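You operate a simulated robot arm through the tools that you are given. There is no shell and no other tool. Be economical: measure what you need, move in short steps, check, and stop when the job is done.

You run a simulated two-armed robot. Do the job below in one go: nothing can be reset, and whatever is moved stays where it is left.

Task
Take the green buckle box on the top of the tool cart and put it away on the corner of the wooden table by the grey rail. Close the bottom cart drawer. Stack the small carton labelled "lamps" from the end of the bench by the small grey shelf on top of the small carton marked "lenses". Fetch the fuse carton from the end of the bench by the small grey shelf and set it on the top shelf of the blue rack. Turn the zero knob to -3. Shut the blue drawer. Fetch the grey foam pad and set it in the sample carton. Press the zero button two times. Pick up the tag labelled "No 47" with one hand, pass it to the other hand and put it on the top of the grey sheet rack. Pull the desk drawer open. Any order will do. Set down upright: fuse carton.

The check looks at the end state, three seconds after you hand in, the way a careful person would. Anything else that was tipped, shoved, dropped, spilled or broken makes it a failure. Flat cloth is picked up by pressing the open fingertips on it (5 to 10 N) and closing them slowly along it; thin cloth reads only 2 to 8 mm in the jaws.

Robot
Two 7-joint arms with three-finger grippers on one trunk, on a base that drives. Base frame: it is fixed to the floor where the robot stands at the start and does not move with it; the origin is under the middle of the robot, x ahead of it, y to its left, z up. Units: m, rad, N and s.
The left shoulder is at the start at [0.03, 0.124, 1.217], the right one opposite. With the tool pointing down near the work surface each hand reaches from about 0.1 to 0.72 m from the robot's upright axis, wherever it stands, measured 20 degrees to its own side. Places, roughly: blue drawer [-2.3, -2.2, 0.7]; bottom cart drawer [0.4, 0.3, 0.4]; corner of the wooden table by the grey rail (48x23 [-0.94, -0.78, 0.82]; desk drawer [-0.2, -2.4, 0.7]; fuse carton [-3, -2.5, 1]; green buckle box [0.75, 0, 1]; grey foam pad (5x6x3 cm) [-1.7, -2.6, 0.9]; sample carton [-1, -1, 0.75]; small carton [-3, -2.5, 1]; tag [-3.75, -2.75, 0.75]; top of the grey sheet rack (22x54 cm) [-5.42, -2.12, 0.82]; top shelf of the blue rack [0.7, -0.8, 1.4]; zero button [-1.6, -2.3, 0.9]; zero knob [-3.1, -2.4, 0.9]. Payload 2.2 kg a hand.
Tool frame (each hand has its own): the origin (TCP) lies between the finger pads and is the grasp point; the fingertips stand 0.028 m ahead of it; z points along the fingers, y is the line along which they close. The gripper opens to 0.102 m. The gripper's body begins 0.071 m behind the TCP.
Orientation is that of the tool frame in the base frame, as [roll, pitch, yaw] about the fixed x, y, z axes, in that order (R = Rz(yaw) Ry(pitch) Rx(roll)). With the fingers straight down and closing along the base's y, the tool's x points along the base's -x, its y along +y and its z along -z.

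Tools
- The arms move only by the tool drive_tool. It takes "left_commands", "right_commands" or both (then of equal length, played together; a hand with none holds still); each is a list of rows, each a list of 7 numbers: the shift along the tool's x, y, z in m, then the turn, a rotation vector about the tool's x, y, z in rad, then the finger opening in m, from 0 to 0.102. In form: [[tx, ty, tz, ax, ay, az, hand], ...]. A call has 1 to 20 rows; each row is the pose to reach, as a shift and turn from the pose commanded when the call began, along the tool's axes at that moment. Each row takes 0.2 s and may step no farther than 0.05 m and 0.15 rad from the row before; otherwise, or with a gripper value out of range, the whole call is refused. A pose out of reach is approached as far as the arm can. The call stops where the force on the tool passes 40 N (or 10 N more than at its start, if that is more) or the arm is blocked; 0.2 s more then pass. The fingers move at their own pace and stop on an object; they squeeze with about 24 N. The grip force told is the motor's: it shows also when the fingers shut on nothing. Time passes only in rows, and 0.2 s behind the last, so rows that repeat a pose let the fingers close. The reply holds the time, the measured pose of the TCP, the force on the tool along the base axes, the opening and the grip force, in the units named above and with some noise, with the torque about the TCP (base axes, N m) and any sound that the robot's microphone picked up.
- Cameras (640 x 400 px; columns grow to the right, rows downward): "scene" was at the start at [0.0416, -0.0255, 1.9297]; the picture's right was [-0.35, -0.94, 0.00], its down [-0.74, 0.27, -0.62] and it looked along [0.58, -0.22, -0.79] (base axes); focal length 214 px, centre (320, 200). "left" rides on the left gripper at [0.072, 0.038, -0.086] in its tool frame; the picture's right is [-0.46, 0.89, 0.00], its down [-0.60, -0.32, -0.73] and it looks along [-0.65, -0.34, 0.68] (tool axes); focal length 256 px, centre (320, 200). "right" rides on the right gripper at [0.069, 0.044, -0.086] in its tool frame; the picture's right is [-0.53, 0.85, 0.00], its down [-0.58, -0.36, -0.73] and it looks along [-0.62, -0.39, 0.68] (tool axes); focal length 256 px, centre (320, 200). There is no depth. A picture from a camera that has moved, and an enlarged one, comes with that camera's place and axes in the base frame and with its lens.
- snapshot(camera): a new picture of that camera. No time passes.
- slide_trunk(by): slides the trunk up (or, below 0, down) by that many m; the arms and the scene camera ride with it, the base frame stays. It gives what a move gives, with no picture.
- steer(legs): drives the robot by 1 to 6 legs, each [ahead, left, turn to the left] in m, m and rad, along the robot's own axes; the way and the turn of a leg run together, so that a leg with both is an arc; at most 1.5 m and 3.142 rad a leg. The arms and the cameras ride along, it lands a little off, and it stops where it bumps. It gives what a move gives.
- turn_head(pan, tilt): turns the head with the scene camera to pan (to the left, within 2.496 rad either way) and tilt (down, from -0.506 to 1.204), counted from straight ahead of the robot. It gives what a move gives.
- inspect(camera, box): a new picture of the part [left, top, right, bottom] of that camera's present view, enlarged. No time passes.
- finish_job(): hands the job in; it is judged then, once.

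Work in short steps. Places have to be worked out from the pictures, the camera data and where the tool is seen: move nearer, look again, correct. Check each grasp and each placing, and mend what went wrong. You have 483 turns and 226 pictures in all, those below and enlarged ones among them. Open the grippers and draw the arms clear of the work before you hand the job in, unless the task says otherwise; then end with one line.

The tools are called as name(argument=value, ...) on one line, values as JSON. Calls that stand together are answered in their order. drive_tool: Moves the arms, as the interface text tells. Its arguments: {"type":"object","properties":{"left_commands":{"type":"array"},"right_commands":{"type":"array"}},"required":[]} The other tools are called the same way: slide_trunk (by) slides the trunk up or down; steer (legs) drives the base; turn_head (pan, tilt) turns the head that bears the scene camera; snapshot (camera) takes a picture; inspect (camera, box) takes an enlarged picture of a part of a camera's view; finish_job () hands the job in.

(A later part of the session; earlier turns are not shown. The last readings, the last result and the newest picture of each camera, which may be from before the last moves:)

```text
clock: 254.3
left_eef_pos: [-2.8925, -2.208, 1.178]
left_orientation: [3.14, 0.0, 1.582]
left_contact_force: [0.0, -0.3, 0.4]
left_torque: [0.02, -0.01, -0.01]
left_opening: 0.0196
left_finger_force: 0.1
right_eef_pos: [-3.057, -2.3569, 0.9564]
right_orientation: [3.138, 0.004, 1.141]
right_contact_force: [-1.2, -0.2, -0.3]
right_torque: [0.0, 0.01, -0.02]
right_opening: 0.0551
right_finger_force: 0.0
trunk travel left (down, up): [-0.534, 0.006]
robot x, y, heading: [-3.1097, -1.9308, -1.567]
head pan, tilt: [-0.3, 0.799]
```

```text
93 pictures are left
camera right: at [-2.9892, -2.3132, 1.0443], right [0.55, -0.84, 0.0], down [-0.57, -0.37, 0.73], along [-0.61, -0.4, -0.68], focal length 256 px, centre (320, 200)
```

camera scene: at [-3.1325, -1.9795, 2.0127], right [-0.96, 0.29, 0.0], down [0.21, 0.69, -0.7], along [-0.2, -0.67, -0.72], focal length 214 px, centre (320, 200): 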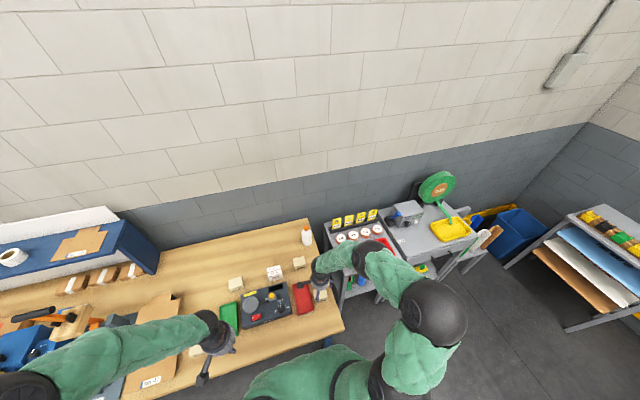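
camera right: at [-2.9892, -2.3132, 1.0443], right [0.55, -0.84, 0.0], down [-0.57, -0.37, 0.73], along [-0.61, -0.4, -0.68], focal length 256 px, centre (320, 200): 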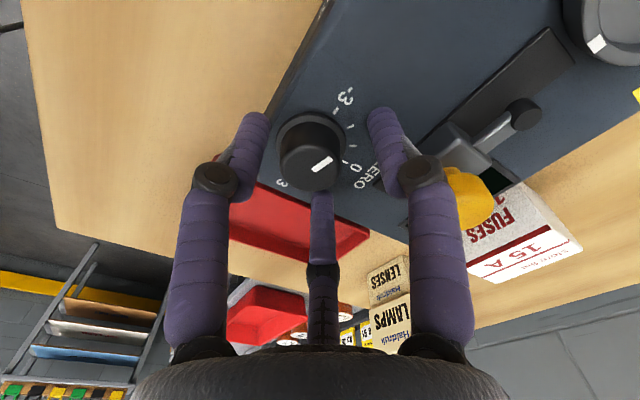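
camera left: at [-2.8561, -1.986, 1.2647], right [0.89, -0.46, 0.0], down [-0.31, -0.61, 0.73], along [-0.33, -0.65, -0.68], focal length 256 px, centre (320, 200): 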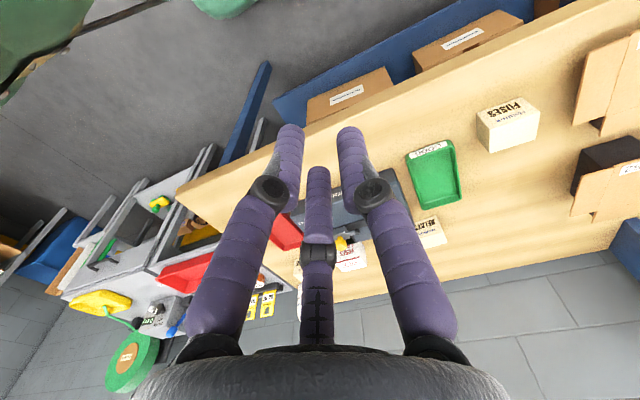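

Pointer has moved half-way. Recentre slightly, grip, and turn another 45°.

drive_tool(right_commands=[[0.002, -0.001, 0, 0, 0, 0, 0.04], [0.002, -0.001, 0, 0, 0, 0, 0.02], [0.002, -0.001, 0, 0, 0, 0, 0.0], [0.002, -0.001, 0, 0, 0, 0, 0.0]])

drive_tool(right_commands=[[0, 0, 0, 0, 0, -0.13, 0], [0, 0, 0, 0, 0, -0.26, 0], [0, 0, 0, 0, 0, -0.39, 0], [0, 0, 0, 0, 0, -0.52, 0], [0, 0, 0, 0, 0, -0.65, 0], [0, 0, 0, 0, 0, -0.785, 0]])

drive_tool(right_commands=[[0, 0, 0, 0, 0, 0, 0.03], [0, 0, 0, 0, 0, 0, 0.05], [0, 0, 0, 0, 0, 0, 0.06], [0, 0, -0.02, 0, 0, 0, 0.06], [0, 0, -0.06, 0, 0, 0, 0.06], [0, 0, -0.1, 0, 0, 0, 0.06]])

inspect(camera="right", box=[230, 0, 430, 140])

```text
clock: 255.3
left_eef_pos: [-2.8933, -2.2076, 1.1779]
left_orientation: [3.136, -0.001, 1.582]
left_contact_force: [0.2, -0.3, -0.9]
left_torque: [0.02, 0.0, -0.01]
left_opening: 0.0199
left_finger_force: 0.0
right_eef_pos: [-3.0583, -2.3549, 0.9554]
right_orientation: [3.141, 0.001, 1.142]
right_contact_force: [-9.9, 5.2, 0.0]
right_torque: [0.32, 0.57, -0.01]
right_opening: 0.032
right_finger_force: 24.2
trunk travel left (down, up): [-0.534, 0.006]
robot x, y, heading: [-3.1127, -1.9308, -1.571]
head pan, tilt: [-0.3, 0.799]
```

```text
clock: 256.7
left_eef_pos: [-2.8932, -2.2063, 1.1781]
left_orientation: [3.136, 0.0, 1.582]
left_contact_force: [-0.2, -1.7, 0.5]
left_torque: [-0.01, -0.01, -0.01]
left_opening: 0.0202
left_finger_force: 0.2
right_eef_pos: [-3.059, -2.3548, 0.9575]
right_orientation: [3.141, 0.001, 1.93]
right_contact_force: [-20.1, 10.1, -6.8]
right_torque: [0.43, 0.26, -0.56]
right_opening: 0.0317
right_finger_force: 45.1
trunk travel left (down, up): [-0.534, 0.006]
robot x, y, heading: [-3.1096, -1.929, -1.564]
head pan, tilt: [-0.3, 0.799]
```

```text
clock: 258.1
left_eef_pos: [-2.8923, -2.2058, 1.178]
left_orientation: [3.137, -0.001, 1.58]
left_contact_force: [0.1, 0.3, -0.2]
left_torque: [-0.01, -0.01, 0.03]
left_opening: 0.0201
left_finger_force: 0.1
right_eef_pos: [-3.0568, -2.3539, 1.0572]
right_orientation: [-3.142, 0.003, 1.93]
right_contact_force: [0.0, 0.3, 0.4]
right_torque: [-0.05, -0.02, -0.01]
right_opening: 0.0602
right_finger_force: 0.1
trunk travel left (down, up): [-0.534, 0.006]
robot x, y, heading: [-3.1102, -1.9307, -1.565]
head pan, tilt: [-0.3, 0.799]
```

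```text
2.86 times, centred on (330, 70) of right
camera zoom: at [-3.0413, -2.2726, 1.1454], right [0.98, -0.2, 0.0], down [-0.14, -0.67, 0.73], along [-0.15, -0.72, -0.68], focal length 731 px, centre (291, 571)
```

zoom: 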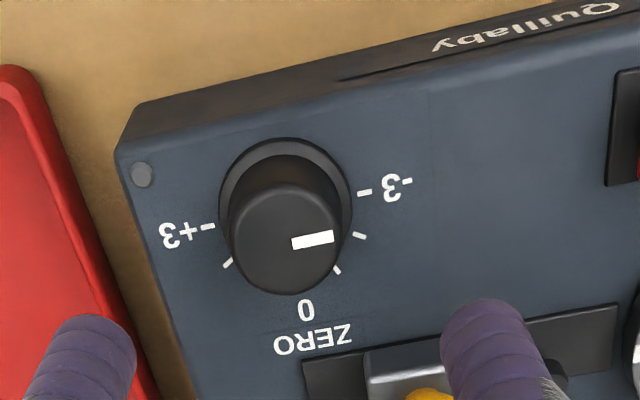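

Pointer now lines up with −3. Raise the hand and move on to the tag: shift 0.6 m west.

drive_tool(right_commands=[[0, 0, -0.05, 0, 0, 0.12, 0.06], [0, 0, -0.1, 0, 0, 0.24, 0.06], [0.02, 0, -0.14, 0, 0, 0.36, 0.06], [0.06, 0, -0.14, 0, 0, 0.36, 0.06]])

steer(legs=[[0, -0.55, 0]])

turn_head(pan=0.0, tilt=0.85)

snapshot(camera="scene")

```text
clock: 259.1
left_eef_pos: [-2.8936, -2.2069, 1.1784]
left_orientation: [3.138, 0.001, 1.581]
left_contact_force: [-0.5, 0.4, 0.0]
left_torque: [-0.04, -0.02, -0.02]
left_opening: 0.0197
left_finger_force: 0.2
right_eef_pos: [-3.0778, -2.2958, 1.197]
right_orientation: [-3.141, 0.007, 1.568]
right_contact_force: [0.2, -0.5, 1.1]
right_torque: [-0.04, -0.02, 0.05]
right_opening: 0.0599
right_finger_force: 0.1
trunk travel left (down, up): [-0.534, 0.006]
robot x, y, heading: [-3.1105, -1.9368, -1.57]
head pan, tilt: [-0.3, 0.799]
```

```text
clock: 262.3
left_eef_pos: [-3.4457, -2.2084, 1.178]
left_orientation: [3.138, 0.001, 1.579]
left_contact_force: [0.6, 0.1, -1.2]
left_torque: [-0.01, -0.01, 0.02]
left_opening: 0.0199
left_finger_force: 0.0
right_eef_pos: [-3.6304, -2.2984, 1.1975]
right_orientation: [3.141, 0.006, 1.565]
right_contact_force: [0.2, -0.2, -0.2]
right_torque: [0.0, 0.02, -0.01]
right_opening: 0.06
right_finger_force: 0.0
trunk travel left (down, up): [-0.534, 0.006]
robot x, y, heading: [-3.6595, -1.9343, -1.573]
head pan, tilt: [-0.3, 0.799]
```

```text
clock: 263.1
left_eef_pos: [-3.4466, -2.2089, 1.1784]
left_orientation: [3.138, 0.0, 1.578]
left_contact_force: [0.1, 0.2, 0.1]
left_torque: [0.03, 0.0, -0.02]
left_opening: 0.0199
left_finger_force: 0.0
right_eef_pos: [-3.6306, -2.2981, 1.197]
right_orientation: [3.141, 0.005, 1.566]
right_contact_force: [0.1, 0.2, 0.8]
right_torque: [-0.04, 0.0, 0.0]
right_opening: 0.06
right_finger_force: 0.1
trunk travel left (down, up): [-0.534, 0.006]
robot x, y, heading: [-3.6611, -1.9356, -1.571]
head pan, tilt: [0.0, 0.85]
```

```text
91 pictures are left
camera scene: at [-3.6608, -1.98, 2.0087], right [-1.0, 0.0, 0.0], down [0.0, 0.75, -0.66], along [0.0, -0.66, -0.75], focal length 214 px, centre (320, 200)
```

scene: 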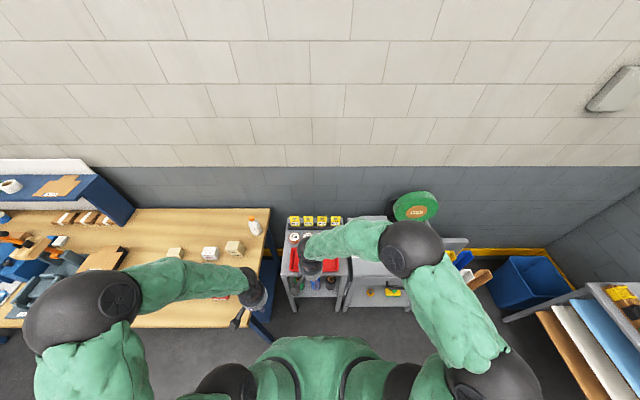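

inspect(camera="scene", box=[270, 200, 370, 280])

snapshot(camera="right")

```text
5.00 times, centred on (320, 240) of scene
camera zoom: at [-3.6608, -1.98, 2.0087], right [-1.0, 0.0, 0.0], down [0.0, 0.75, -0.66], along [0.0, -0.66, -0.75], focal length 1072 px, centre (320, 0)
```

zoom: 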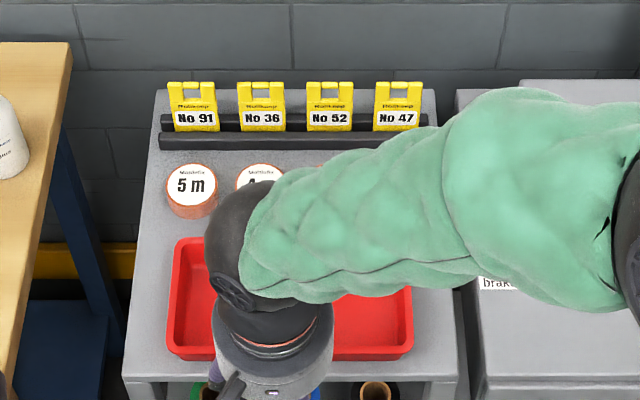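

```text
89 pictures are left
camera right: at [-3.5872, -2.2282, 1.2838], right [0.84, -0.54, 0.0], down [-0.37, -0.57, 0.73], along [-0.39, -0.62, -0.68], focal length 256 px, centre (320, 200)
```

right: 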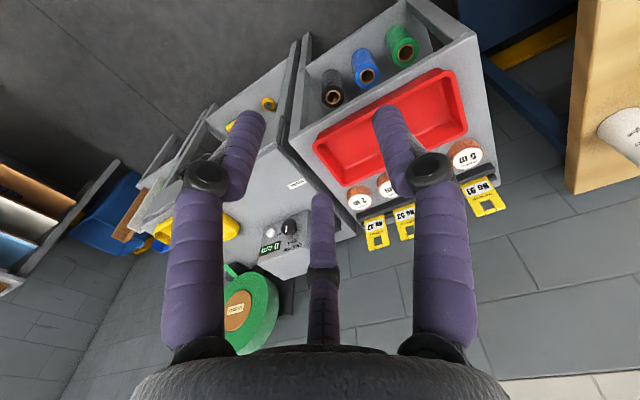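

Tag No 47 (westmost) is at ≈[-3.763,-2.79], top edge z≈0.92, leaning back ~17°. I move 8 cm right, 0.2 m forward, and lower the trunk 0.12 for reach.

steer(legs=[[0, -0.08, 0], [0.19, 0, 0]])

slide_trunk(by=-0.1)

snapshot(camera="right")

```text
clock: 265.3
left_eef_pos: [-3.5272, -2.3981, 1.1772]
left_orientation: [3.137, 0.001, 1.574]
left_contact_force: [-0.2, -0.1, -1.4]
left_torque: [0.04, 0.0, 0.01]
left_opening: 0.0202
left_finger_force: 0.0
right_eef_pos: [-3.7122, -2.4865, 1.1979]
right_orientation: [3.14, 0.006, 1.56]
right_contact_force: [-0.4, -0.2, 0.4]
right_torque: [0.02, -0.02, -0.03]
right_opening: 0.0602
right_finger_force: 0.1
trunk travel left (down, up): [-0.534, 0.006]
robot x, y, heading: [-3.7399, -2.1237, -1.579]
head pan, tilt: [0.0, 0.85]
```

```text
clock: 266.6
left_eef_pos: [-3.5269, -2.3977, 1.0771]
left_orientation: [3.139, 0.0, 1.572]
left_contact_force: [-0.5, -0.7, 0.5]
left_torque: [-0.06, 0.01, 0.01]
left_opening: 0.02
left_finger_force: 0.0
right_eef_pos: [-3.7108, -2.4864, 1.0983]
right_orientation: [3.14, 0.005, 1.559]
right_contact_force: [0.3, 0.4, 0.2]
right_torque: [-0.04, 0.0, -0.01]
right_opening: 0.0596
right_finger_force: 0.0
trunk travel left (down, up): [-0.434, 0.106]
robot x, y, heading: [-3.7422, -2.1218, -1.579]
head pan, tilt: [0.0, 0.85]
```

```text
88 pictures are left
camera right: at [-3.6682, -2.4167, 1.1841], right [0.84, -0.54, 0.0], down [-0.37, -0.57, 0.73], along [-0.4, -0.62, -0.68], focal length 256 px, centre (320, 200)
```

right: 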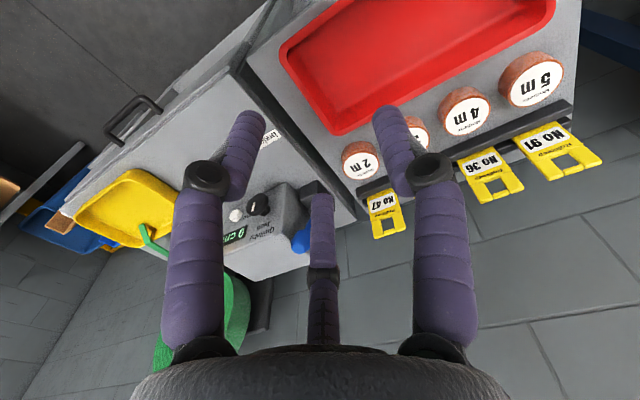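

Position confirmed. Move the right hand above the tag, prongs turned so their axis is along the tag's normal.

drive_tool(right_commands=[[-0.038, -0.006, 0.0, 0, 0, 0.064, 0.06], [-0.076, -0.012, 0.0, 0, 0, 0.128, 0.06], [-0.114, -0.018, 0.0, 0, 0, 0.192, 0.055], [-0.152, -0.024, 0.01, 0, 0, 0.256, 0.05], [-0.19, -0.03, 0.02, 0, 0, 0.32, 0.05], [-0.228, -0.036, 0.03, 0, 0, 0.384, 0.05], [-0.266, -0.042, 0.05, 0, 0, 0.448, 0.05], [-0.302, -0.048, 0.07, 0, 0, 0.512, 0.05]])

snapshot(camera="right")

```text
clock: 268.4
left_eef_pos: [-3.5257, -2.3981, 1.0778]
left_orientation: [3.138, -0.002, 1.574]
left_contact_force: [0.2, 0.6, -0.3]
left_torque: [0.03, 0.01, -0.03]
left_opening: 0.02
left_finger_force: 0.0
right_eef_pos: [-3.7621, -2.7902, 1.0257]
right_orientation: [3.139, 0.001, 1.046]
right_contact_force: [-0.6, -1.0, 0.4]
right_torque: [0.07, 0.0, -0.01]
right_opening: 0.05
right_finger_force: 0.0
trunk travel left (down, up): [-0.434, 0.106]
robot x, y, heading: [-3.7395, -2.1183, -1.574]
head pan, tilt: [0.0, 0.85]
```

```text
87 pictures are left
camera right: at [-3.6906, -2.7516, 1.1134], right [0.47, -0.89, 0.0], down [-0.6, -0.32, 0.73], along [-0.65, -0.34, -0.68], focal length 256 px, centre (320, 200)
```

right: 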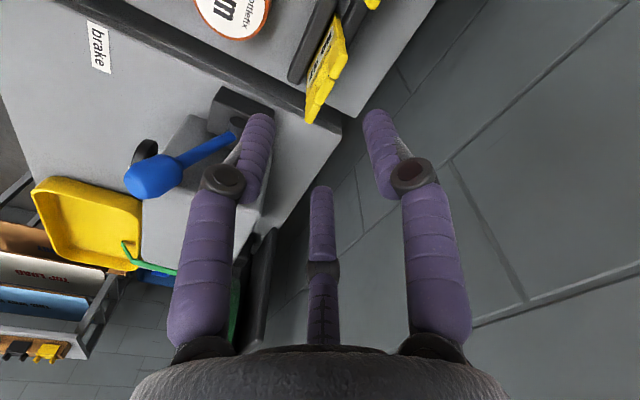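

Tag top edge measured from x −3.79 to −3.735 at y −2.795; good alignment. Descend with opening 0.06.

drive_tool(right_commands=[[-0.004, 0.001, 0.03, 0, 0, 0, 0.06], [-0.004, 0.001, 0.06, 0, 0, 0, 0.06], [-0.004, 0.001, 0.085, 0, 0, 0, 0.06]])

snapshot(camera="right")

```text
clock: 269.2
left_eef_pos: [-3.5258, -2.3978, 1.0765]
left_orientation: [3.138, -0.001, 1.573]
left_contact_force: [0.4, 0.2, 0.3]
left_torque: [-0.01, 0.03, -0.02]
left_opening: 0.0199
left_finger_force: 0.1
right_eef_pos: [-3.7621, -2.792, 0.9414]
right_orientation: [3.137, 0.004, 1.05]
right_contact_force: [0.1, -0.1, 0.9]
right_torque: [0.04, 0.02, -0.02]
right_opening: 0.0601
right_finger_force: 0.0
trunk travel left (down, up): [-0.434, 0.106]
robot x, y, heading: [-3.741, -2.1193, -1.577]
head pan, tilt: [0.0, 0.85]
```

```text
86 pictures are left
camera right: at [-3.6911, -2.7535, 1.0292], right [0.47, -0.88, 0.01], down [-0.6, -0.31, 0.73], along [-0.65, -0.34, -0.68], focal length 256 px, centre (320, 200)
```

right: 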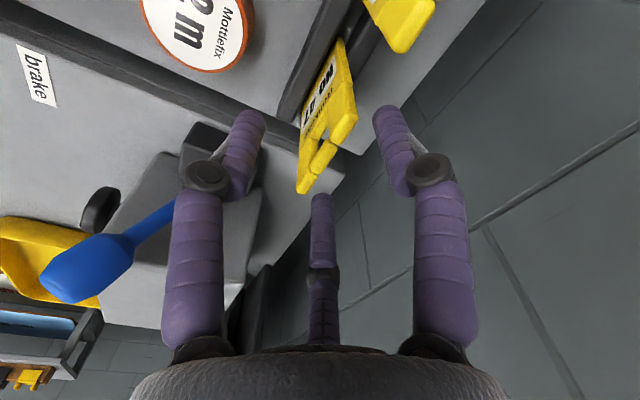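

The tag lies between the front prong and the two rear ones. Lower 2.5 cm more and close.

drive_tool(right_commands=[[0, 0, 0.012, 0, 0, 0, 0.06], [0, 0, 0.025, 0, 0, 0, 0.06], [0, 0, 0.025, 0, 0, 0, 0.045], [0, 0, 0.025, 0, 0, 0, 0.03], [0, 0, 0.025, 0, 0, 0, 0.015], [0, 0, 0.025, 0, 0, 0, 0.0], [0, 0, 0.025, 0, 0, 0, 0.0]])

snapshot(camera="right")

```text
clock: 270.8
left_eef_pos: [-3.5277, -2.3985, 1.077]
left_orientation: [3.139, -0.001, 1.571]
left_contact_force: [-0.6, 0.1, 1.0]
left_torque: [0.0, 0.01, 0.01]
left_opening: 0.02
left_finger_force: 0.1
right_eef_pos: [-3.7626, -2.7945, 0.9179]
right_orientation: [3.137, 0.005, 1.049]
right_contact_force: [-0.5, -8.9, 0.4]
right_torque: [-0.81, 0.0, -0.16]
right_opening: 0.0129
right_finger_force: 24.5
trunk travel left (down, up): [-0.434, 0.106]
robot x, y, heading: [-3.7367, -2.1232, -1.575]
head pan, tilt: [0.0, 0.85]
```

```text
85 pictures are left
camera right: at [-3.6913, -2.7559, 1.0055], right [0.47, -0.88, 0.01], down [-0.61, -0.31, 0.73], along [-0.65, -0.35, -0.68], focal length 256 px, centre (320, 200)
```

right: 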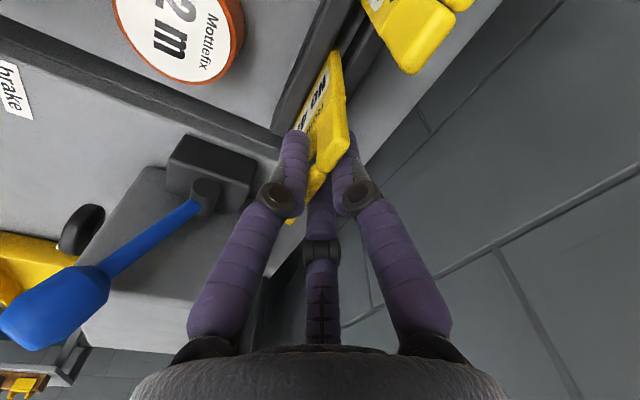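

Gripped. Lift along the tag's lean.

drive_tool(right_commands=[[-0.004, 0.002, -0.02, 0, 0, 0, 0], [-0.008, 0.004, -0.04, 0, 0, 0, 0], [-0.012, 0.006, -0.06, 0, 0, 0, 0], [-0.012, 0.006, -0.09, 0, 0, 0, 0], [-0.0, 0.0, -0.13, 0, 0, 0, 0], [0.02, -0.01, -0.17, 0, 0, 0, 0]])

snapshot(camera="right")

inspect(camera="scene", box=[250, 200, 430, 320])

```text
clock: 272.2
left_eef_pos: [-3.5277, -2.3951, 1.0781]
left_orientation: [3.138, 0.001, 1.574]
left_contact_force: [0.1, 0.2, -0.6]
left_torque: [0.01, 0.01, -0.03]
left_opening: 0.02
left_finger_force: 0.0
right_eef_pos: [-3.764, -2.7673, 1.0886]
right_orientation: [3.14, 0.005, 1.051]
right_contact_force: [0.4, 1.3, -0.6]
right_torque: [-0.04, 0.02, 0.0]
right_opening: 0.0122
right_finger_force: 23.5
trunk travel left (down, up): [-0.434, 0.106]
robot x, y, heading: [-3.7389, -2.1237, -1.574]
head pan, tilt: [0.0, 0.85]
```

```text
84 pictures are left
camera right: at [-3.6918, -2.7276, 1.1763], right [0.47, -0.88, 0.0], down [-0.6, -0.32, 0.73], along [-0.65, -0.34, -0.68], focal length 256 px, centre (320, 200)
```

right: 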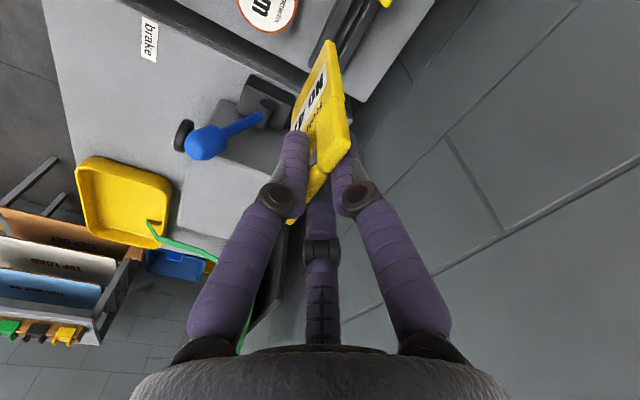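

```text
3.33 times, centred on (340, 260) of scene
camera zoom: at [-3.741, -2.1664, 1.9088], right [-1.0, 0.01, 0.0], down [0.0, 0.75, -0.66], along [0.0, -0.66, -0.75], focal length 715 px, centre (253, 0)
```

zoom: 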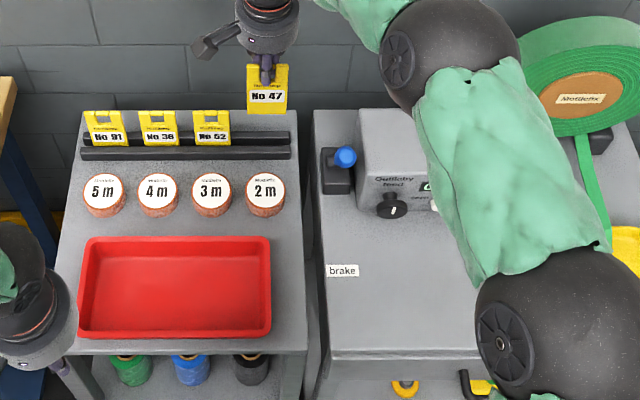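

Tag No 47 in the right hand. Pull the hand back over the shelf, then back the base into free space for the hand-over.

drive_tool(right_commands=[[0.035, -0.02, -0.015, 0, 0, 0, 0], [0.07, -0.04, -0.03, 0, 0, 0, 0], [0.105, -0.06, -0.05, 0, 0, 0, 0], [0.14, -0.08, -0.06, 0, 0, 0, 0], [0.175, -0.1, -0.06, 0, 0, 0, 0]])

steer(legs=[[-0.5, 0, 0]])

drive_tool(left_commands=[[0, 0.02, 0, 0.14, 0, 0, 0.04], [0, 0.04, 0, 0.28, 0, 0, 0.04], [0, 0.05, 0, 0.42, 0, 0, 0.04], [0, 0.06, 0, 0.56, 0, 0, 0.04], [0, 0.06, 0, 0.7, 0, 0, 0.04], [0, 0.06, 0, 0.84, 0, 0, 0.04], [0, 0.06, 0, 0.98, 0, 0, 0.04], [0, 0.06, 0, 1.12, 0, 0, 0.04], [0, 0.06, 0, 1.26, 0, 0, 0.04], [0, 0.06, 0, 1.4, 0, 0, 0.04], [0, 0.06, 0, 1.54, 0, 0, 0.04]])

snapshot(camera="scene")

```text
clock: 273.4
left_eef_pos: [-3.5276, -2.3981, 1.0778]
left_orientation: [3.137, 0.0, 1.573]
left_contact_force: [0.4, 0.5, 0.3]
left_torque: [0.0, -0.02, 0.03]
left_opening: 0.0202
left_finger_force: 0.0
right_eef_pos: [-3.7619, -2.5645, 1.1508]
right_orientation: [3.136, 0.004, 1.05]
right_contact_force: [0.2, -0.8, -0.3]
right_torque: [0.0, 0.0, -0.02]
right_opening: 0.0124
right_finger_force: 24.5
trunk travel left (down, up): [-0.434, 0.106]
robot x, y, heading: [-3.7413, -2.1215, -1.578]
head pan, tilt: [0.0, 0.85]
```

```text
clock: 276.4
left_eef_pos: [-3.5235, -1.8952, 1.0782]
left_orientation: [3.138, -0.001, 1.57]
left_contact_force: [0.7, 0.1, -0.9]
left_torque: [-0.02, 0.0, 0.01]
left_opening: 0.0203
left_finger_force: 0.0
right_eef_pos: [-3.7579, -2.0615, 1.1504]
right_orientation: [3.139, 0.004, 1.047]
right_contact_force: [0.3, -0.2, 0.3]
right_torque: [-0.03, -0.03, 0.01]
right_opening: 0.0125
right_finger_force: 23.8
trunk travel left (down, up): [-0.434, 0.106]
robot x, y, heading: [-3.7357, -1.6174, -1.576]
head pan, tilt: [0.0, 0.85]
```

```text
clock: 278.8
left_eef_pos: [-3.4635, -1.8967, 1.078]
left_orientation: [-1.602, -0.001, 1.57]
left_contact_force: [0.0, 0.3, 1.0]
left_torque: [-0.02, 0.01, 0.01]
left_opening: 0.04
left_finger_force: 0.0
right_eef_pos: [-3.7583, -2.063, 1.1495]
right_orientation: [3.138, 0.003, 1.044]
right_contact_force: [1.8, -0.1, 0.3]
right_torque: [-0.01, 0.04, 0.01]
right_opening: 0.0123
right_finger_force: 23.7
trunk travel left (down, up): [-0.434, 0.106]
robot x, y, heading: [-3.7379, -1.6181, -1.578]
head pan, tilt: [0.0, 0.85]
```

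```text
82 pictures are left
camera scene: at [-3.736, -1.666, 1.9087], right [-1.0, 0.01, 0.0], down [0.01, 0.75, -0.66], along [-0.01, -0.66, -0.75], focal length 214 px, centre (320, 200)
```

scene: 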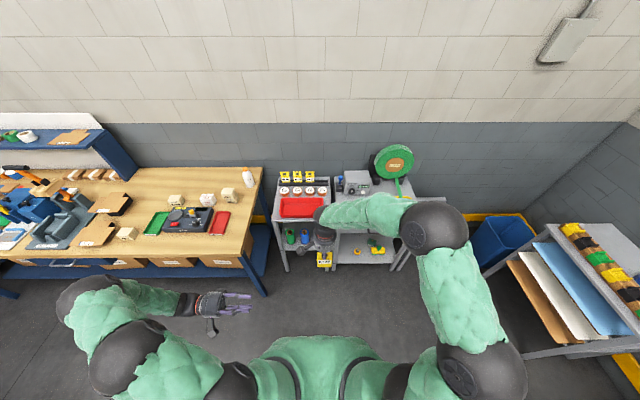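

The left hand points horizontally right. Roll it 30° so a prong axis matches the tag's normal, and pre-position it beside the tag.

drive_tool(left_commands=[[-0.028, -0.002, 0.025, 0, 0, 0.09, 0.045], [-0.056, -0.005, 0.05, 0, 0, 0.18, 0.045], [-0.084, -0.007, 0.075, 0, 0, 0.27, 0.045], [-0.111, -0.01, 0.1, 0, 0, 0.36, 0.045], [-0.139, -0.012, 0.125, 0, 0, 0.45, 0.045], [-0.166, -0.014, 0.14, 0, 0, 0.524, 0.045]])

snapshot(camera="left")

snapshot(camera="scene")

```text
clock: 280.2
left_eef_pos: [-3.6046, -2.0617, 1.0868]
left_orientation: [-1.612, 0.524, 1.551]
left_contact_force: [-0.7, 0.5, 0.5]
left_torque: [-0.02, 0.04, 0.02]
left_opening: 0.0449
left_finger_force: 0.0
right_eef_pos: [-3.7575, -2.063, 1.1494]
right_orientation: [3.139, 0.002, 1.045]
right_contact_force: [-0.1, 0.1, -0.2]
right_torque: [0.01, 0.02, 0.01]
right_opening: 0.0126
right_finger_force: 24.1
trunk travel left (down, up): [-0.434, 0.106]
robot x, y, heading: [-3.7372, -1.6168, -1.577]
head pan, tilt: [0.0, 0.85]
```

```text
81 pictures are left
camera left: at [-3.5158, -2.0189, 1.022], right [0.02, -0.85, -0.53], down [0.71, -0.36, 0.6], along [-0.7, -0.39, 0.59], focal length 256 px, centre (320, 200)
```

left: 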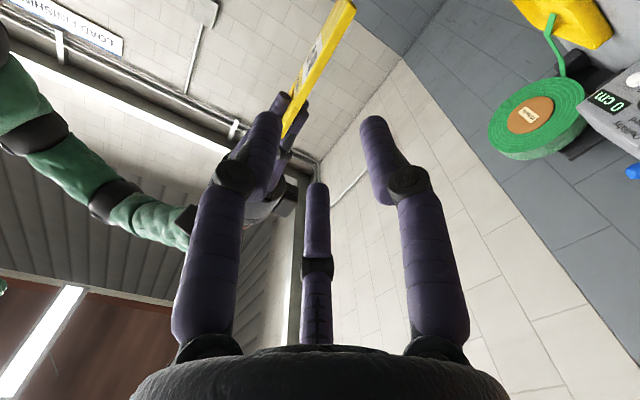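

```text
80 pictures are left
camera scene: at [-3.7375, -1.6666, 1.9087], right [-1.0, 0.01, 0.0], down [0.01, 0.75, -0.66], along [-0.01, -0.66, -0.75], focal length 214 px, centre (320, 200)
```

scene: 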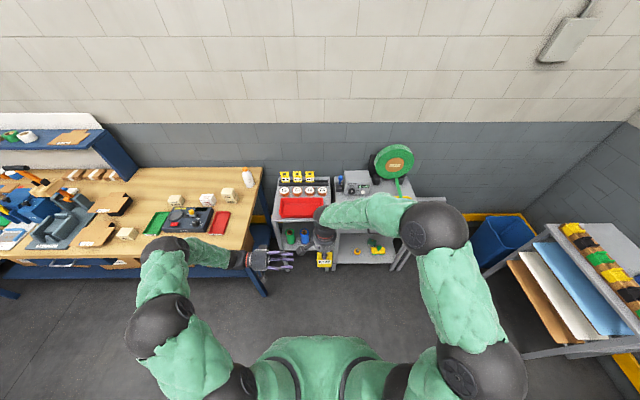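

The tag hangs at y≈-2.056, free from z≈1.04 to 1.12. Advance the left hand 11 cm onto its east edge.

drive_tool(left_commands=[[0.002, 0, 0.03, 0, 0, 0, 0.045], [0.004, 0, 0.06, 0, 0, 0, 0.045], [0.0046, 0, 0.085, 0, 0, 0, 0.045], [0.0046, 0, 0.108, 0, 0, 0, 0.045]])

snapshot(camera="left")

inspect(camera="scene", box=[230, 210, 380, 300])

```text
clock: 281.2
left_eef_pos: [-3.714, -2.0586, 1.0823]
left_orientation: [-1.612, 0.523, 1.549]
left_contact_force: [0.3, 0.7, 0.0]
left_torque: [0.01, -0.03, -0.02]
left_opening: 0.0449
left_finger_force: 0.1
right_eef_pos: [-3.7575, -2.062, 1.1497]
right_orientation: [3.14, 0.004, 1.046]
right_contact_force: [0.9, 0.5, -0.4]
right_torque: [-0.01, -0.02, 0.01]
right_opening: 0.0126
right_finger_force: 23.9
trunk travel left (down, up): [-0.434, 0.106]
robot x, y, heading: [-3.7355, -1.6169, -1.58]
head pan, tilt: [0.0, 0.85]
```

```text
79 pictures are left
camera left: at [-3.6258, -2.0138, 1.0167], right [0.02, -0.85, -0.53], down [0.71, -0.36, 0.6], along [-0.7, -0.39, 0.59], focal length 256 px, centre (320, 200)
```

left: 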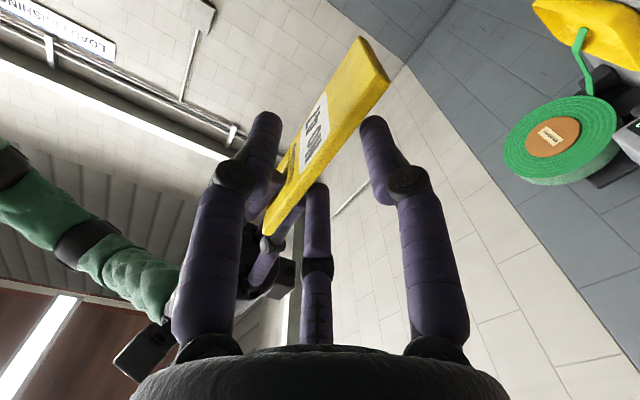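

```text
4.27 times, centred on (305, 255) of scene
camera zoom: at [-3.7381, -1.6659, 1.9087], right [-1.0, 0.01, 0.0], down [0.01, 0.75, -0.66], along [-0.01, -0.66, -0.75], focal length 915 px, centre (384, -35)
```

zoom: 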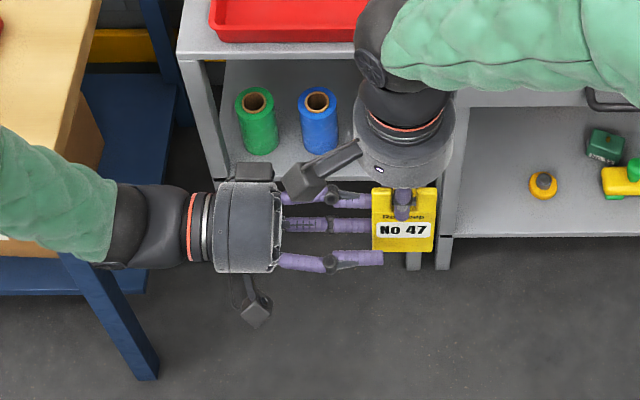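

Prongs straddle the tag's edge. Go 1.2 cm deeper and close the left hand.

drive_tool(left_commands=[[0, 0, 0.012, 0, 0, 0, 0.045], [0, 0, 0.012, 0, 0, 0, 0.03], [0, 0, 0.012, 0, 0, 0, 0.015], [0, 0, 0.012, 0, 0, 0, 0.0], [0, 0, 0.012, 0, 0, 0, 0.0]])

inspect(camera="scene", box=[230, 210, 380, 300])

```text
clock: 282.4
left_eef_pos: [-3.7245, -2.058, 1.081]
left_orientation: [-1.612, 0.524, 1.551]
left_contact_force: [-2.1, -10.2, 5.1]
left_torque: [0.49, -0.08, 0.19]
left_opening: 0.0142
left_finger_force: 24.0
right_eef_pos: [-3.7572, -2.0604, 1.1498]
right_orientation: [3.14, 0.002, 1.046]
right_contact_force: [3.3, 10.0, -5.2]
right_torque: [0.21, 0.05, 0.16]
right_opening: 0.0125
right_finger_force: 24.3
trunk travel left (down, up): [-0.434, 0.106]
robot x, y, heading: [-3.739, -1.6186, -1.58]
head pan, tilt: [0.0, 0.85]
```

```text
4.27 times, centred on (305, 255) of scene
camera zoom: at [-3.7368, -1.6656, 1.9087], right [-1.0, 0.01, 0.0], down [0.01, 0.75, -0.66], along [-0.01, -0.66, -0.75], focal length 915 px, centre (384, -35)
```

zoom: 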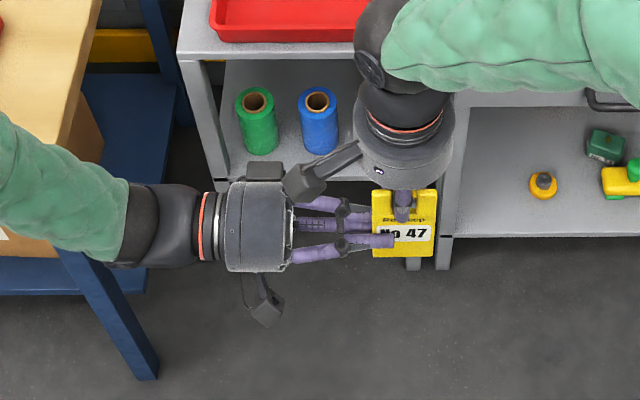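

Both hands hold the tag (forces mirror each other). Open the right hand and lift it clear.

drive_tool(right_commands=[[0, 0, 0, 0, 0, 0, 0.02], [0, 0, 0, 0, 0, 0, 0.045], [0, 0, 0, 0, 0, 0, 0.06], [0, 0, 0, 0, 0, 0, 0.06], [0, 0, -0.03, 0, 0, 0, 0.06], [0, 0, -0.06, 0, 0, 0, 0.06], [0, 0, -0.09, 0, 0, 0, 0.06], [0, 0, -0.12, 0, 0, 0, 0.06]])

inspect(camera="scene", box=[230, 210, 380, 300])

```text
clock: 284.2
left_eef_pos: [-3.725, -2.0568, 1.0802]
left_orientation: [-1.611, 0.523, 1.55]
left_contact_force: [-0.5, -0.4, 0.7]
left_torque: [-0.01, -0.02, -0.02]
left_opening: 0.0133
left_finger_force: 23.9
right_eef_pos: [-3.76, -2.0608, 1.2709]
right_orientation: [3.137, 0.003, 1.045]
right_contact_force: [-0.2, 0.6, -0.4]
right_torque: [-0.05, -0.01, 0.02]
right_opening: 0.0601
right_finger_force: 0.1
trunk travel left (down, up): [-0.434, 0.106]
robot x, y, heading: [-3.7384, -1.6179, -1.573]
head pan, tilt: [0.0, 0.85]
```

```text
4.27 times, centred on (305, 255) of scene
camera zoom: at [-3.7371, -1.6647, 1.9088], right [-1.0, 0.01, 0.0], down [0.01, 0.75, -0.66], along [-0.01, -0.66, -0.75], focal length 915 px, centre (384, -35)
```

zoom: 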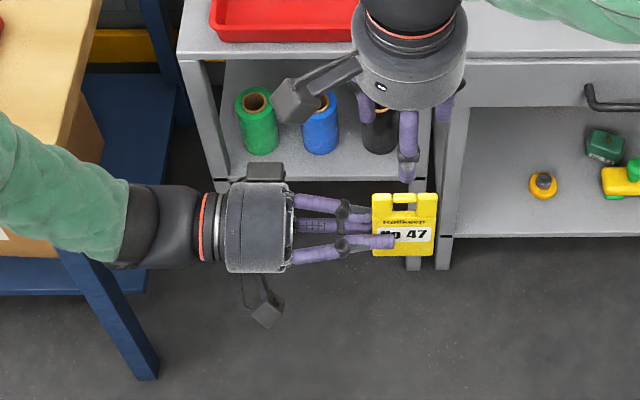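

Hand-over complete. Pull the left hand 20 cm away to the left, then rotate it back to pointing down (tag hanging).

drive_tool(left_commands=[[0, 0, -0.05, 0, 0, 0, 0], [0, 0, -0.1, 0, 0, 0, 0], [0, 0, -0.15, 0, 0, 0, 0], [0, 0, -0.2, 0, 0, 0, 0], [0, 0, -0.23, 0, 0, 0, 0]])

drive_tool(left_commands=[[0, 0, 0, -0.121, 0.07, 0, 0], [0, 0, 0, -0.243, 0.14, 0, 0], [0, 0, 0, -0.364, 0.21, 0, 0], [0, 0, 0, -0.485, 0.28, 0, 0], [0, 0, 0, -0.606, 0.35, 0, 0], [0, 0, 0, -0.728, 0.42, 0, 0], [0, 0, 0, -0.849, 0.49, 0, 0], [0, 0, 0, -0.97, 0.56, 0, 0], [0, 0, 0, -1.091, 0.63, 0, 0], [0, 0, 0, -1.213, 0.7, 0, 0], [0, 0, 0, -1.334, 0.77, 0, 0]])

turn_head(pan=-1.2, tilt=0.5)

snapshot(camera="scene")

```text
clock: 285.4
left_eef_pos: [-3.4955, -2.0567, 1.0895]
left_orientation: [-1.609, 0.524, 1.549]
left_contact_force: [0.6, -0.3, -0.8]
left_torque: [-0.02, 0.01, -0.01]
left_opening: 0.0135
left_finger_force: 23.5
right_eef_pos: [-3.7594, -2.0624, 1.2683]
right_orientation: [3.139, 0.002, 1.045]
right_contact_force: [0.0, 1.0, -0.3]
right_torque: [-0.01, -0.03, -0.01]
right_opening: 0.0599
right_finger_force: 0.0
trunk travel left (down, up): [-0.434, 0.106]
robot x, y, heading: [-3.7375, -1.6186, -1.587]
head pan, tilt: [0.0, 0.85]
```

```text
clock: 287.8
left_eef_pos: [-3.4949, -2.0578, 1.0885]
left_orientation: [3.135, -0.002, 1.047]
left_contact_force: [0.6, 1.1, -0.6]
left_torque: [-0.03, 0.02, 0.02]
left_opening: 0.0132
left_finger_force: 23.6
right_eef_pos: [-3.7603, -2.0628, 1.27]
right_orientation: [3.138, 0.006, 1.045]
right_contact_force: [-1.3, 0.5, -0.3]
right_torque: [0.0, 0.02, 0.02]
right_opening: 0.0597
right_finger_force: 0.1
trunk travel left (down, up): [-0.434, 0.106]
robot x, y, heading: [-3.7402, -1.6147, -1.575]
head pan, tilt: [0.0, 0.85]
```

```text
clock: 289.2
left_eef_pos: [-3.4949, -2.0586, 1.0889]
left_orientation: [3.137, -0.001, 1.045]
left_contact_force: [0.0, 0.6, -0.4]
left_torque: [0.04, -0.03, -0.02]
left_opening: 0.0133
left_finger_force: 24.0
right_eef_pos: [-3.7588, -2.06, 1.2688]
right_orientation: [3.136, 0.004, 1.045]
right_contact_force: [-0.1, 0.2, 0.4]
right_torque: [-0.01, 0.04, 0.03]
right_opening: 0.0599
right_finger_force: 0.1
trunk travel left (down, up): [-0.434, 0.106]
robot x, y, heading: [-3.7312, -1.6192, -1.583]
head pan, tilt: [-1.201, 0.499]
```

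```text
75 pictures are left
camera scene: at [-3.8214, -1.6196, 1.9387], right [-0.35, 0.94, 0.0], down [0.45, 0.17, -0.88], along [-0.82, -0.31, -0.48], focal length 214 px, centre (320, 200)
```

scene: 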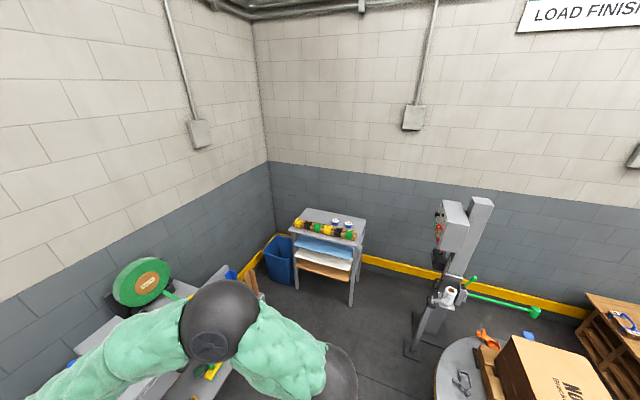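

inspect(camera="scene", box=[260, 190, 400, 320])

```text
3.08 times, centred on (330, 255) of scene
camera zoom: at [-3.8214, -1.6196, 1.9387], right [-0.35, 0.94, 0.0], down [0.45, 0.17, -0.88], along [-0.82, -0.31, -0.48], focal length 660 px, centre (289, 31)
```

zoom: 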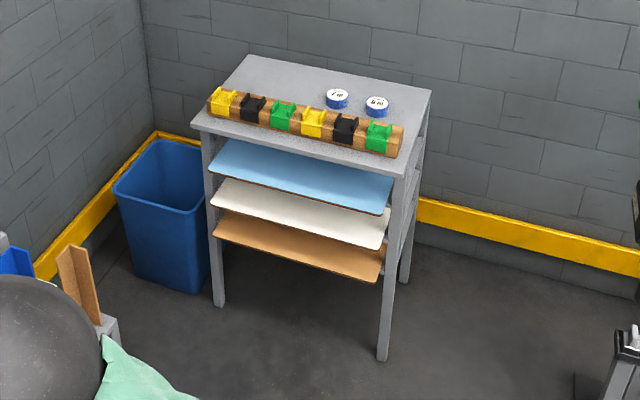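

The free part of the rack top is its back-left area, about [-5.42,-2.26]. Turn right 90° to face west and drive toward it.

steer(legs=[[0, 0, -1.56], [0.65, 0.4, 0]])

turn_head(pan=0.0, tilt=0.75)

snapshot(camera="scene")

```text
clock: 297.2
left_eef_pos: [-4.8298, -2.2783, 1.0892]
left_orientation: [3.139, -0.002, -0.504]
left_contact_force: [0.0, -0.2, 0.0]
left_torque: [0.01, 0.02, -0.01]
left_opening: 0.0133
left_finger_force: 23.7
right_eef_pos: [-4.8383, -2.0125, 1.2689]
right_orientation: [3.138, 0.003, -0.506]
right_contact_force: [0.7, 0.3, -0.3]
right_torque: [-0.01, -0.05, -0.02]
right_opening: 0.0601
right_finger_force: 0.0
trunk travel left (down, up): [-0.434, 0.106]
robot x, y, heading: [-4.3947, -2.0245, -3.137]
head pan, tilt: [-1.201, 0.499]
```

```text
clock: 298.6
left_eef_pos: [-4.8309, -2.2768, 1.0887]
left_orientation: [3.139, -0.001, -0.505]
left_contact_force: [0.1, 0.2, -0.4]
left_torque: [0.02, 0.02, -0.02]
left_opening: 0.0135
left_finger_force: 23.8
right_eef_pos: [-4.8385, -2.0127, 1.2689]
right_orientation: [3.138, 0.004, -0.506]
right_contact_force: [-0.6, -0.5, -0.6]
right_torque: [-0.01, 0.0, -0.02]
right_opening: 0.0601
right_finger_force: 0.0
trunk travel left (down, up): [-0.434, 0.106]
robot x, y, heading: [-4.3947, -2.025, -3.136]
head pan, tilt: [0.0, 0.75]
```

```text
73 pictures are left
camera scene: at [-4.448, -2.0255, 1.9168], right [-0.01, 1.0, 0.0], down [0.68, 0.01, -0.73], along [-0.73, -0.01, -0.68], focal length 214 px, centre (320, 200)
```

scene: 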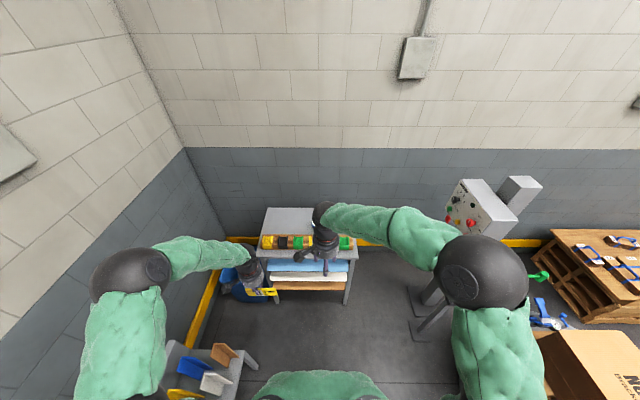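

Shift 10 cm left (away from the strapping machine) and drive 0.38 m forward.

steer(legs=[[0, 0.1, 0], [0.38, 0, 0]])

drive_tool(left_commands=[[0, 0, 0, -0.07, -0.121, 0, 0], [0, 0, 0, -0.14, -0.242, 0, 0], [0, 0, 0, -0.21, -0.364, 0, 0], [0, 0, 0, -0.28, -0.485, 0, 0], [0, 0, 0, -0.35, -0.606, 0, 0], [0, 0, 0, -0.42, -0.727, 0, 0], [0, 0, 0, -0.49, -0.849, 0, 0], [0, 0, 0, -0.55, -0.953, 0, 0]])

snapshot(camera="scene")

snapshot(camera="left")

```text
clock: 301.7
left_eef_pos: [-5.2104, -2.379, 1.0886]
left_orientation: [3.14, 0.0, -0.508]
left_contact_force: [-0.5, 0.1, -0.2]
left_torque: [0.01, 0.01, -0.02]
left_opening: 0.0134
left_finger_force: 24.1
right_eef_pos: [-5.218, -2.1138, 1.2683]
right_orientation: [3.138, 0.002, -0.507]
right_contact_force: [0.0, -0.1, -0.1]
right_torque: [0.01, 0.0, 0.01]
right_opening: 0.0599
right_finger_force: 0.0
trunk travel left (down, up): [-0.434, 0.106]
robot x, y, heading: [-4.777, -2.131, -3.135]
head pan, tilt: [0.0, 0.75]
```

```text
clock: 303.5
left_eef_pos: [-5.2293, -2.291, 1.1422]
left_orientation: [2.367, 0.849, -0.846]
left_contact_force: [0.3, 1.3, -0.3]
left_torque: [0.0, -0.02, -0.01]
left_opening: 0.0135
left_finger_force: 24.3
left hand out of reach, approached as far as the arm can: row 5, 6, 7, 8
right_eef_pos: [-5.2191, -2.1143, 1.2681]
right_orientation: [3.139, 0.003, -0.507]
right_contact_force: [1.0, -0.3, -0.1]
right_torque: [-0.04, -0.03, 0.01]
right_opening: 0.0597
right_finger_force: 0.0
trunk travel left (down, up): [-0.434, 0.106]
robot x, y, heading: [-4.7772, -2.1251, -3.132]
head pan, tilt: [0.0, 0.75]
```

```text
72 pictures are left
camera scene: at [-4.8281, -2.1284, 1.9167], right [-0.01, 1.0, 0.0], down [0.68, 0.01, -0.73], along [-0.73, -0.01, -0.68], focal length 214 px, centre (320, 200)
```

scene: 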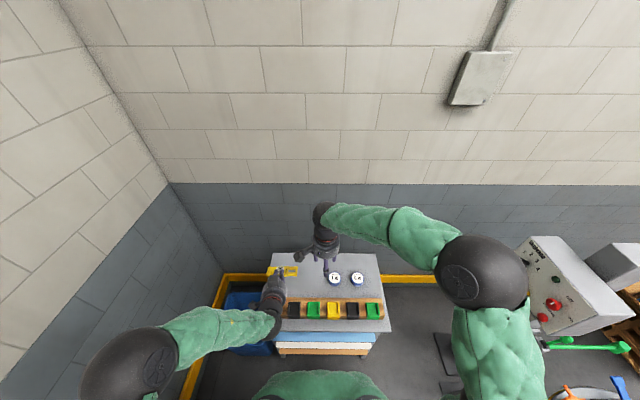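

```text
71 pictures are left
camera left: at [-5.1293, -2.355, 1.147], right [-0.37, -0.54, 0.76], down [0.44, 0.62, 0.65], along [-0.82, 0.57, 0.01], focal length 256 px, centre (320, 200)
```

left: 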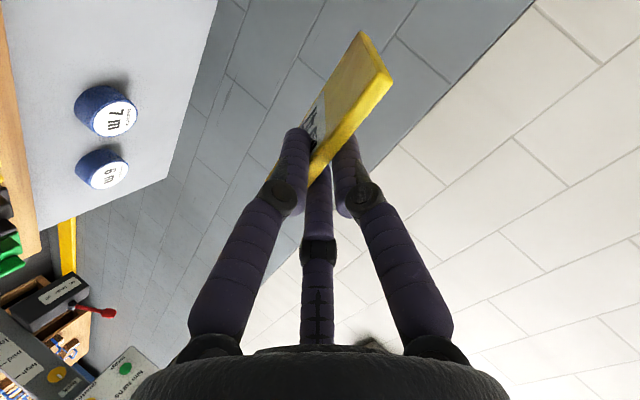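

The tag is now tilted only 28° from horizontal, long axis along y. Move it forward 14 cm over the free area.

drive_tool(left_commands=[[-0.0153, 0.0066, 0.031, 0, 0, 0, 0], [-0.0307, 0.0131, 0.0615, 0, 0, 0, 0], [-0.046, 0.0197, 0.0923, 0, 0, 0, 0], [-0.0613, 0.0262, 0.123, 0, 0, 0, 0]])

inspect(camera="scene", box=[220, 200, 420, 340])

```text
clock: 304.5
left_eef_pos: [-5.3698, -2.2841, 1.1428]
left_orientation: [2.364, 0.875, -0.885]
left_contact_force: [0.0, 0.0, 0.0]
left_torque: [0.01, -0.02, 0.01]
left_opening: 0.0133
left_finger_force: 23.8
left hand out of reach, approached as far as the arm can: row 1, 2, 3
right_eef_pos: [-5.22, -2.1136, 1.2679]
right_orientation: [3.14, 0.001, -0.507]
right_contact_force: [-0.3, 0.8, 0.1]
right_torque: [0.01, -0.03, 0.0]
right_opening: 0.06
right_finger_force: 0.0
trunk travel left (down, up): [-0.434, 0.106]
robot x, y, heading: [-4.7718, -2.1273, -3.132]
head pan, tilt: [0.0, 0.75]
```

```text
2.86 times, centred on (320, 270) of scene
camera zoom: at [-4.8294, -2.1283, 1.9167], right [-0.01, 1.0, 0.0], down [0.68, 0.01, -0.73], along [-0.73, -0.01, -0.68], focal length 613 px, centre (320, 0)
```

zoom: 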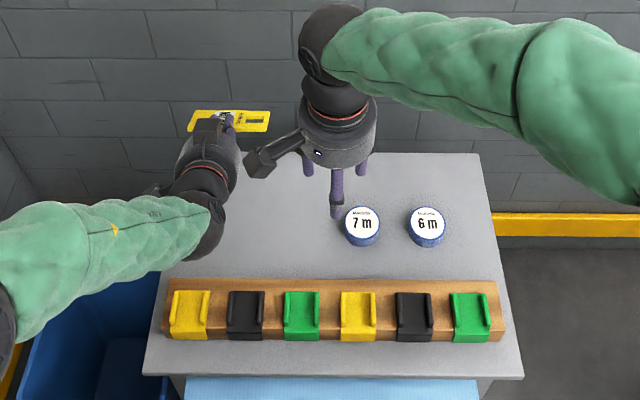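

Lower with the trunk by 0.24 m (both hands stay clear of rolls and clips).

slide_trunk(by=-0.24)

inspect(camera="scene", box=[200, 180, 440, 340])

snapshot(camera="left")

```text
clock: 307.0
left_eef_pos: [-5.3689, -2.2832, 0.9035]
left_orientation: [2.361, 0.878, -0.892]
left_contact_force: [-0.3, 0.1, -0.8]
left_torque: [-0.01, -0.04, 0.01]
left_opening: 0.0134
left_finger_force: 23.9
right_eef_pos: [-5.2188, -2.1138, 1.0295]
right_orientation: [3.138, 0.004, -0.507]
right_contact_force: [0.1, 0.5, 0.3]
right_torque: [-0.01, -0.03, -0.02]
right_opening: 0.0596
right_finger_force: 0.0
trunk travel left (down, up): [-0.194, 0.346]
robot x, y, heading: [-4.7763, -2.1305, -3.138]
head pan, tilt: [0.0, 0.75]
```

```text
2.50 times, centred on (320, 260) of scene
camera zoom: at [-4.8274, -2.128, 1.6769], right [-0.01, 1.0, 0.0], down [0.68, 0.01, -0.73], along [-0.73, -0.01, -0.68], focal length 536 px, centre (320, 50)
```

zoom: 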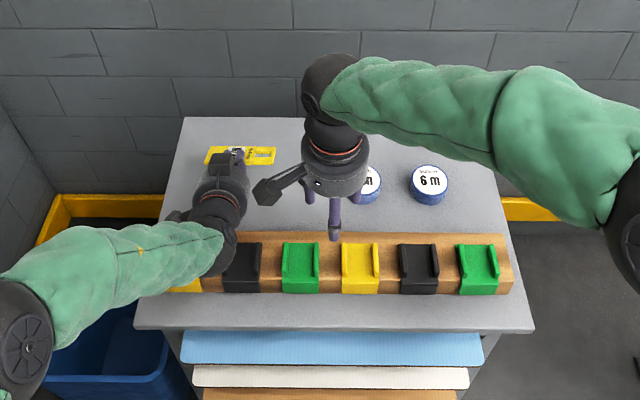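

```text
68 pictures are left
camera left: at [-5.2707, -2.3513, 0.906], right [-0.37, -0.54, 0.76], down [0.47, 0.59, 0.65], along [-0.8, 0.6, 0.04], focal length 256 px, centre (320, 200)
```

left: 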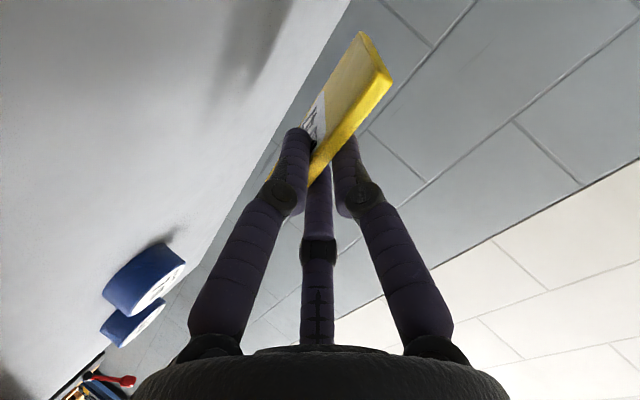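

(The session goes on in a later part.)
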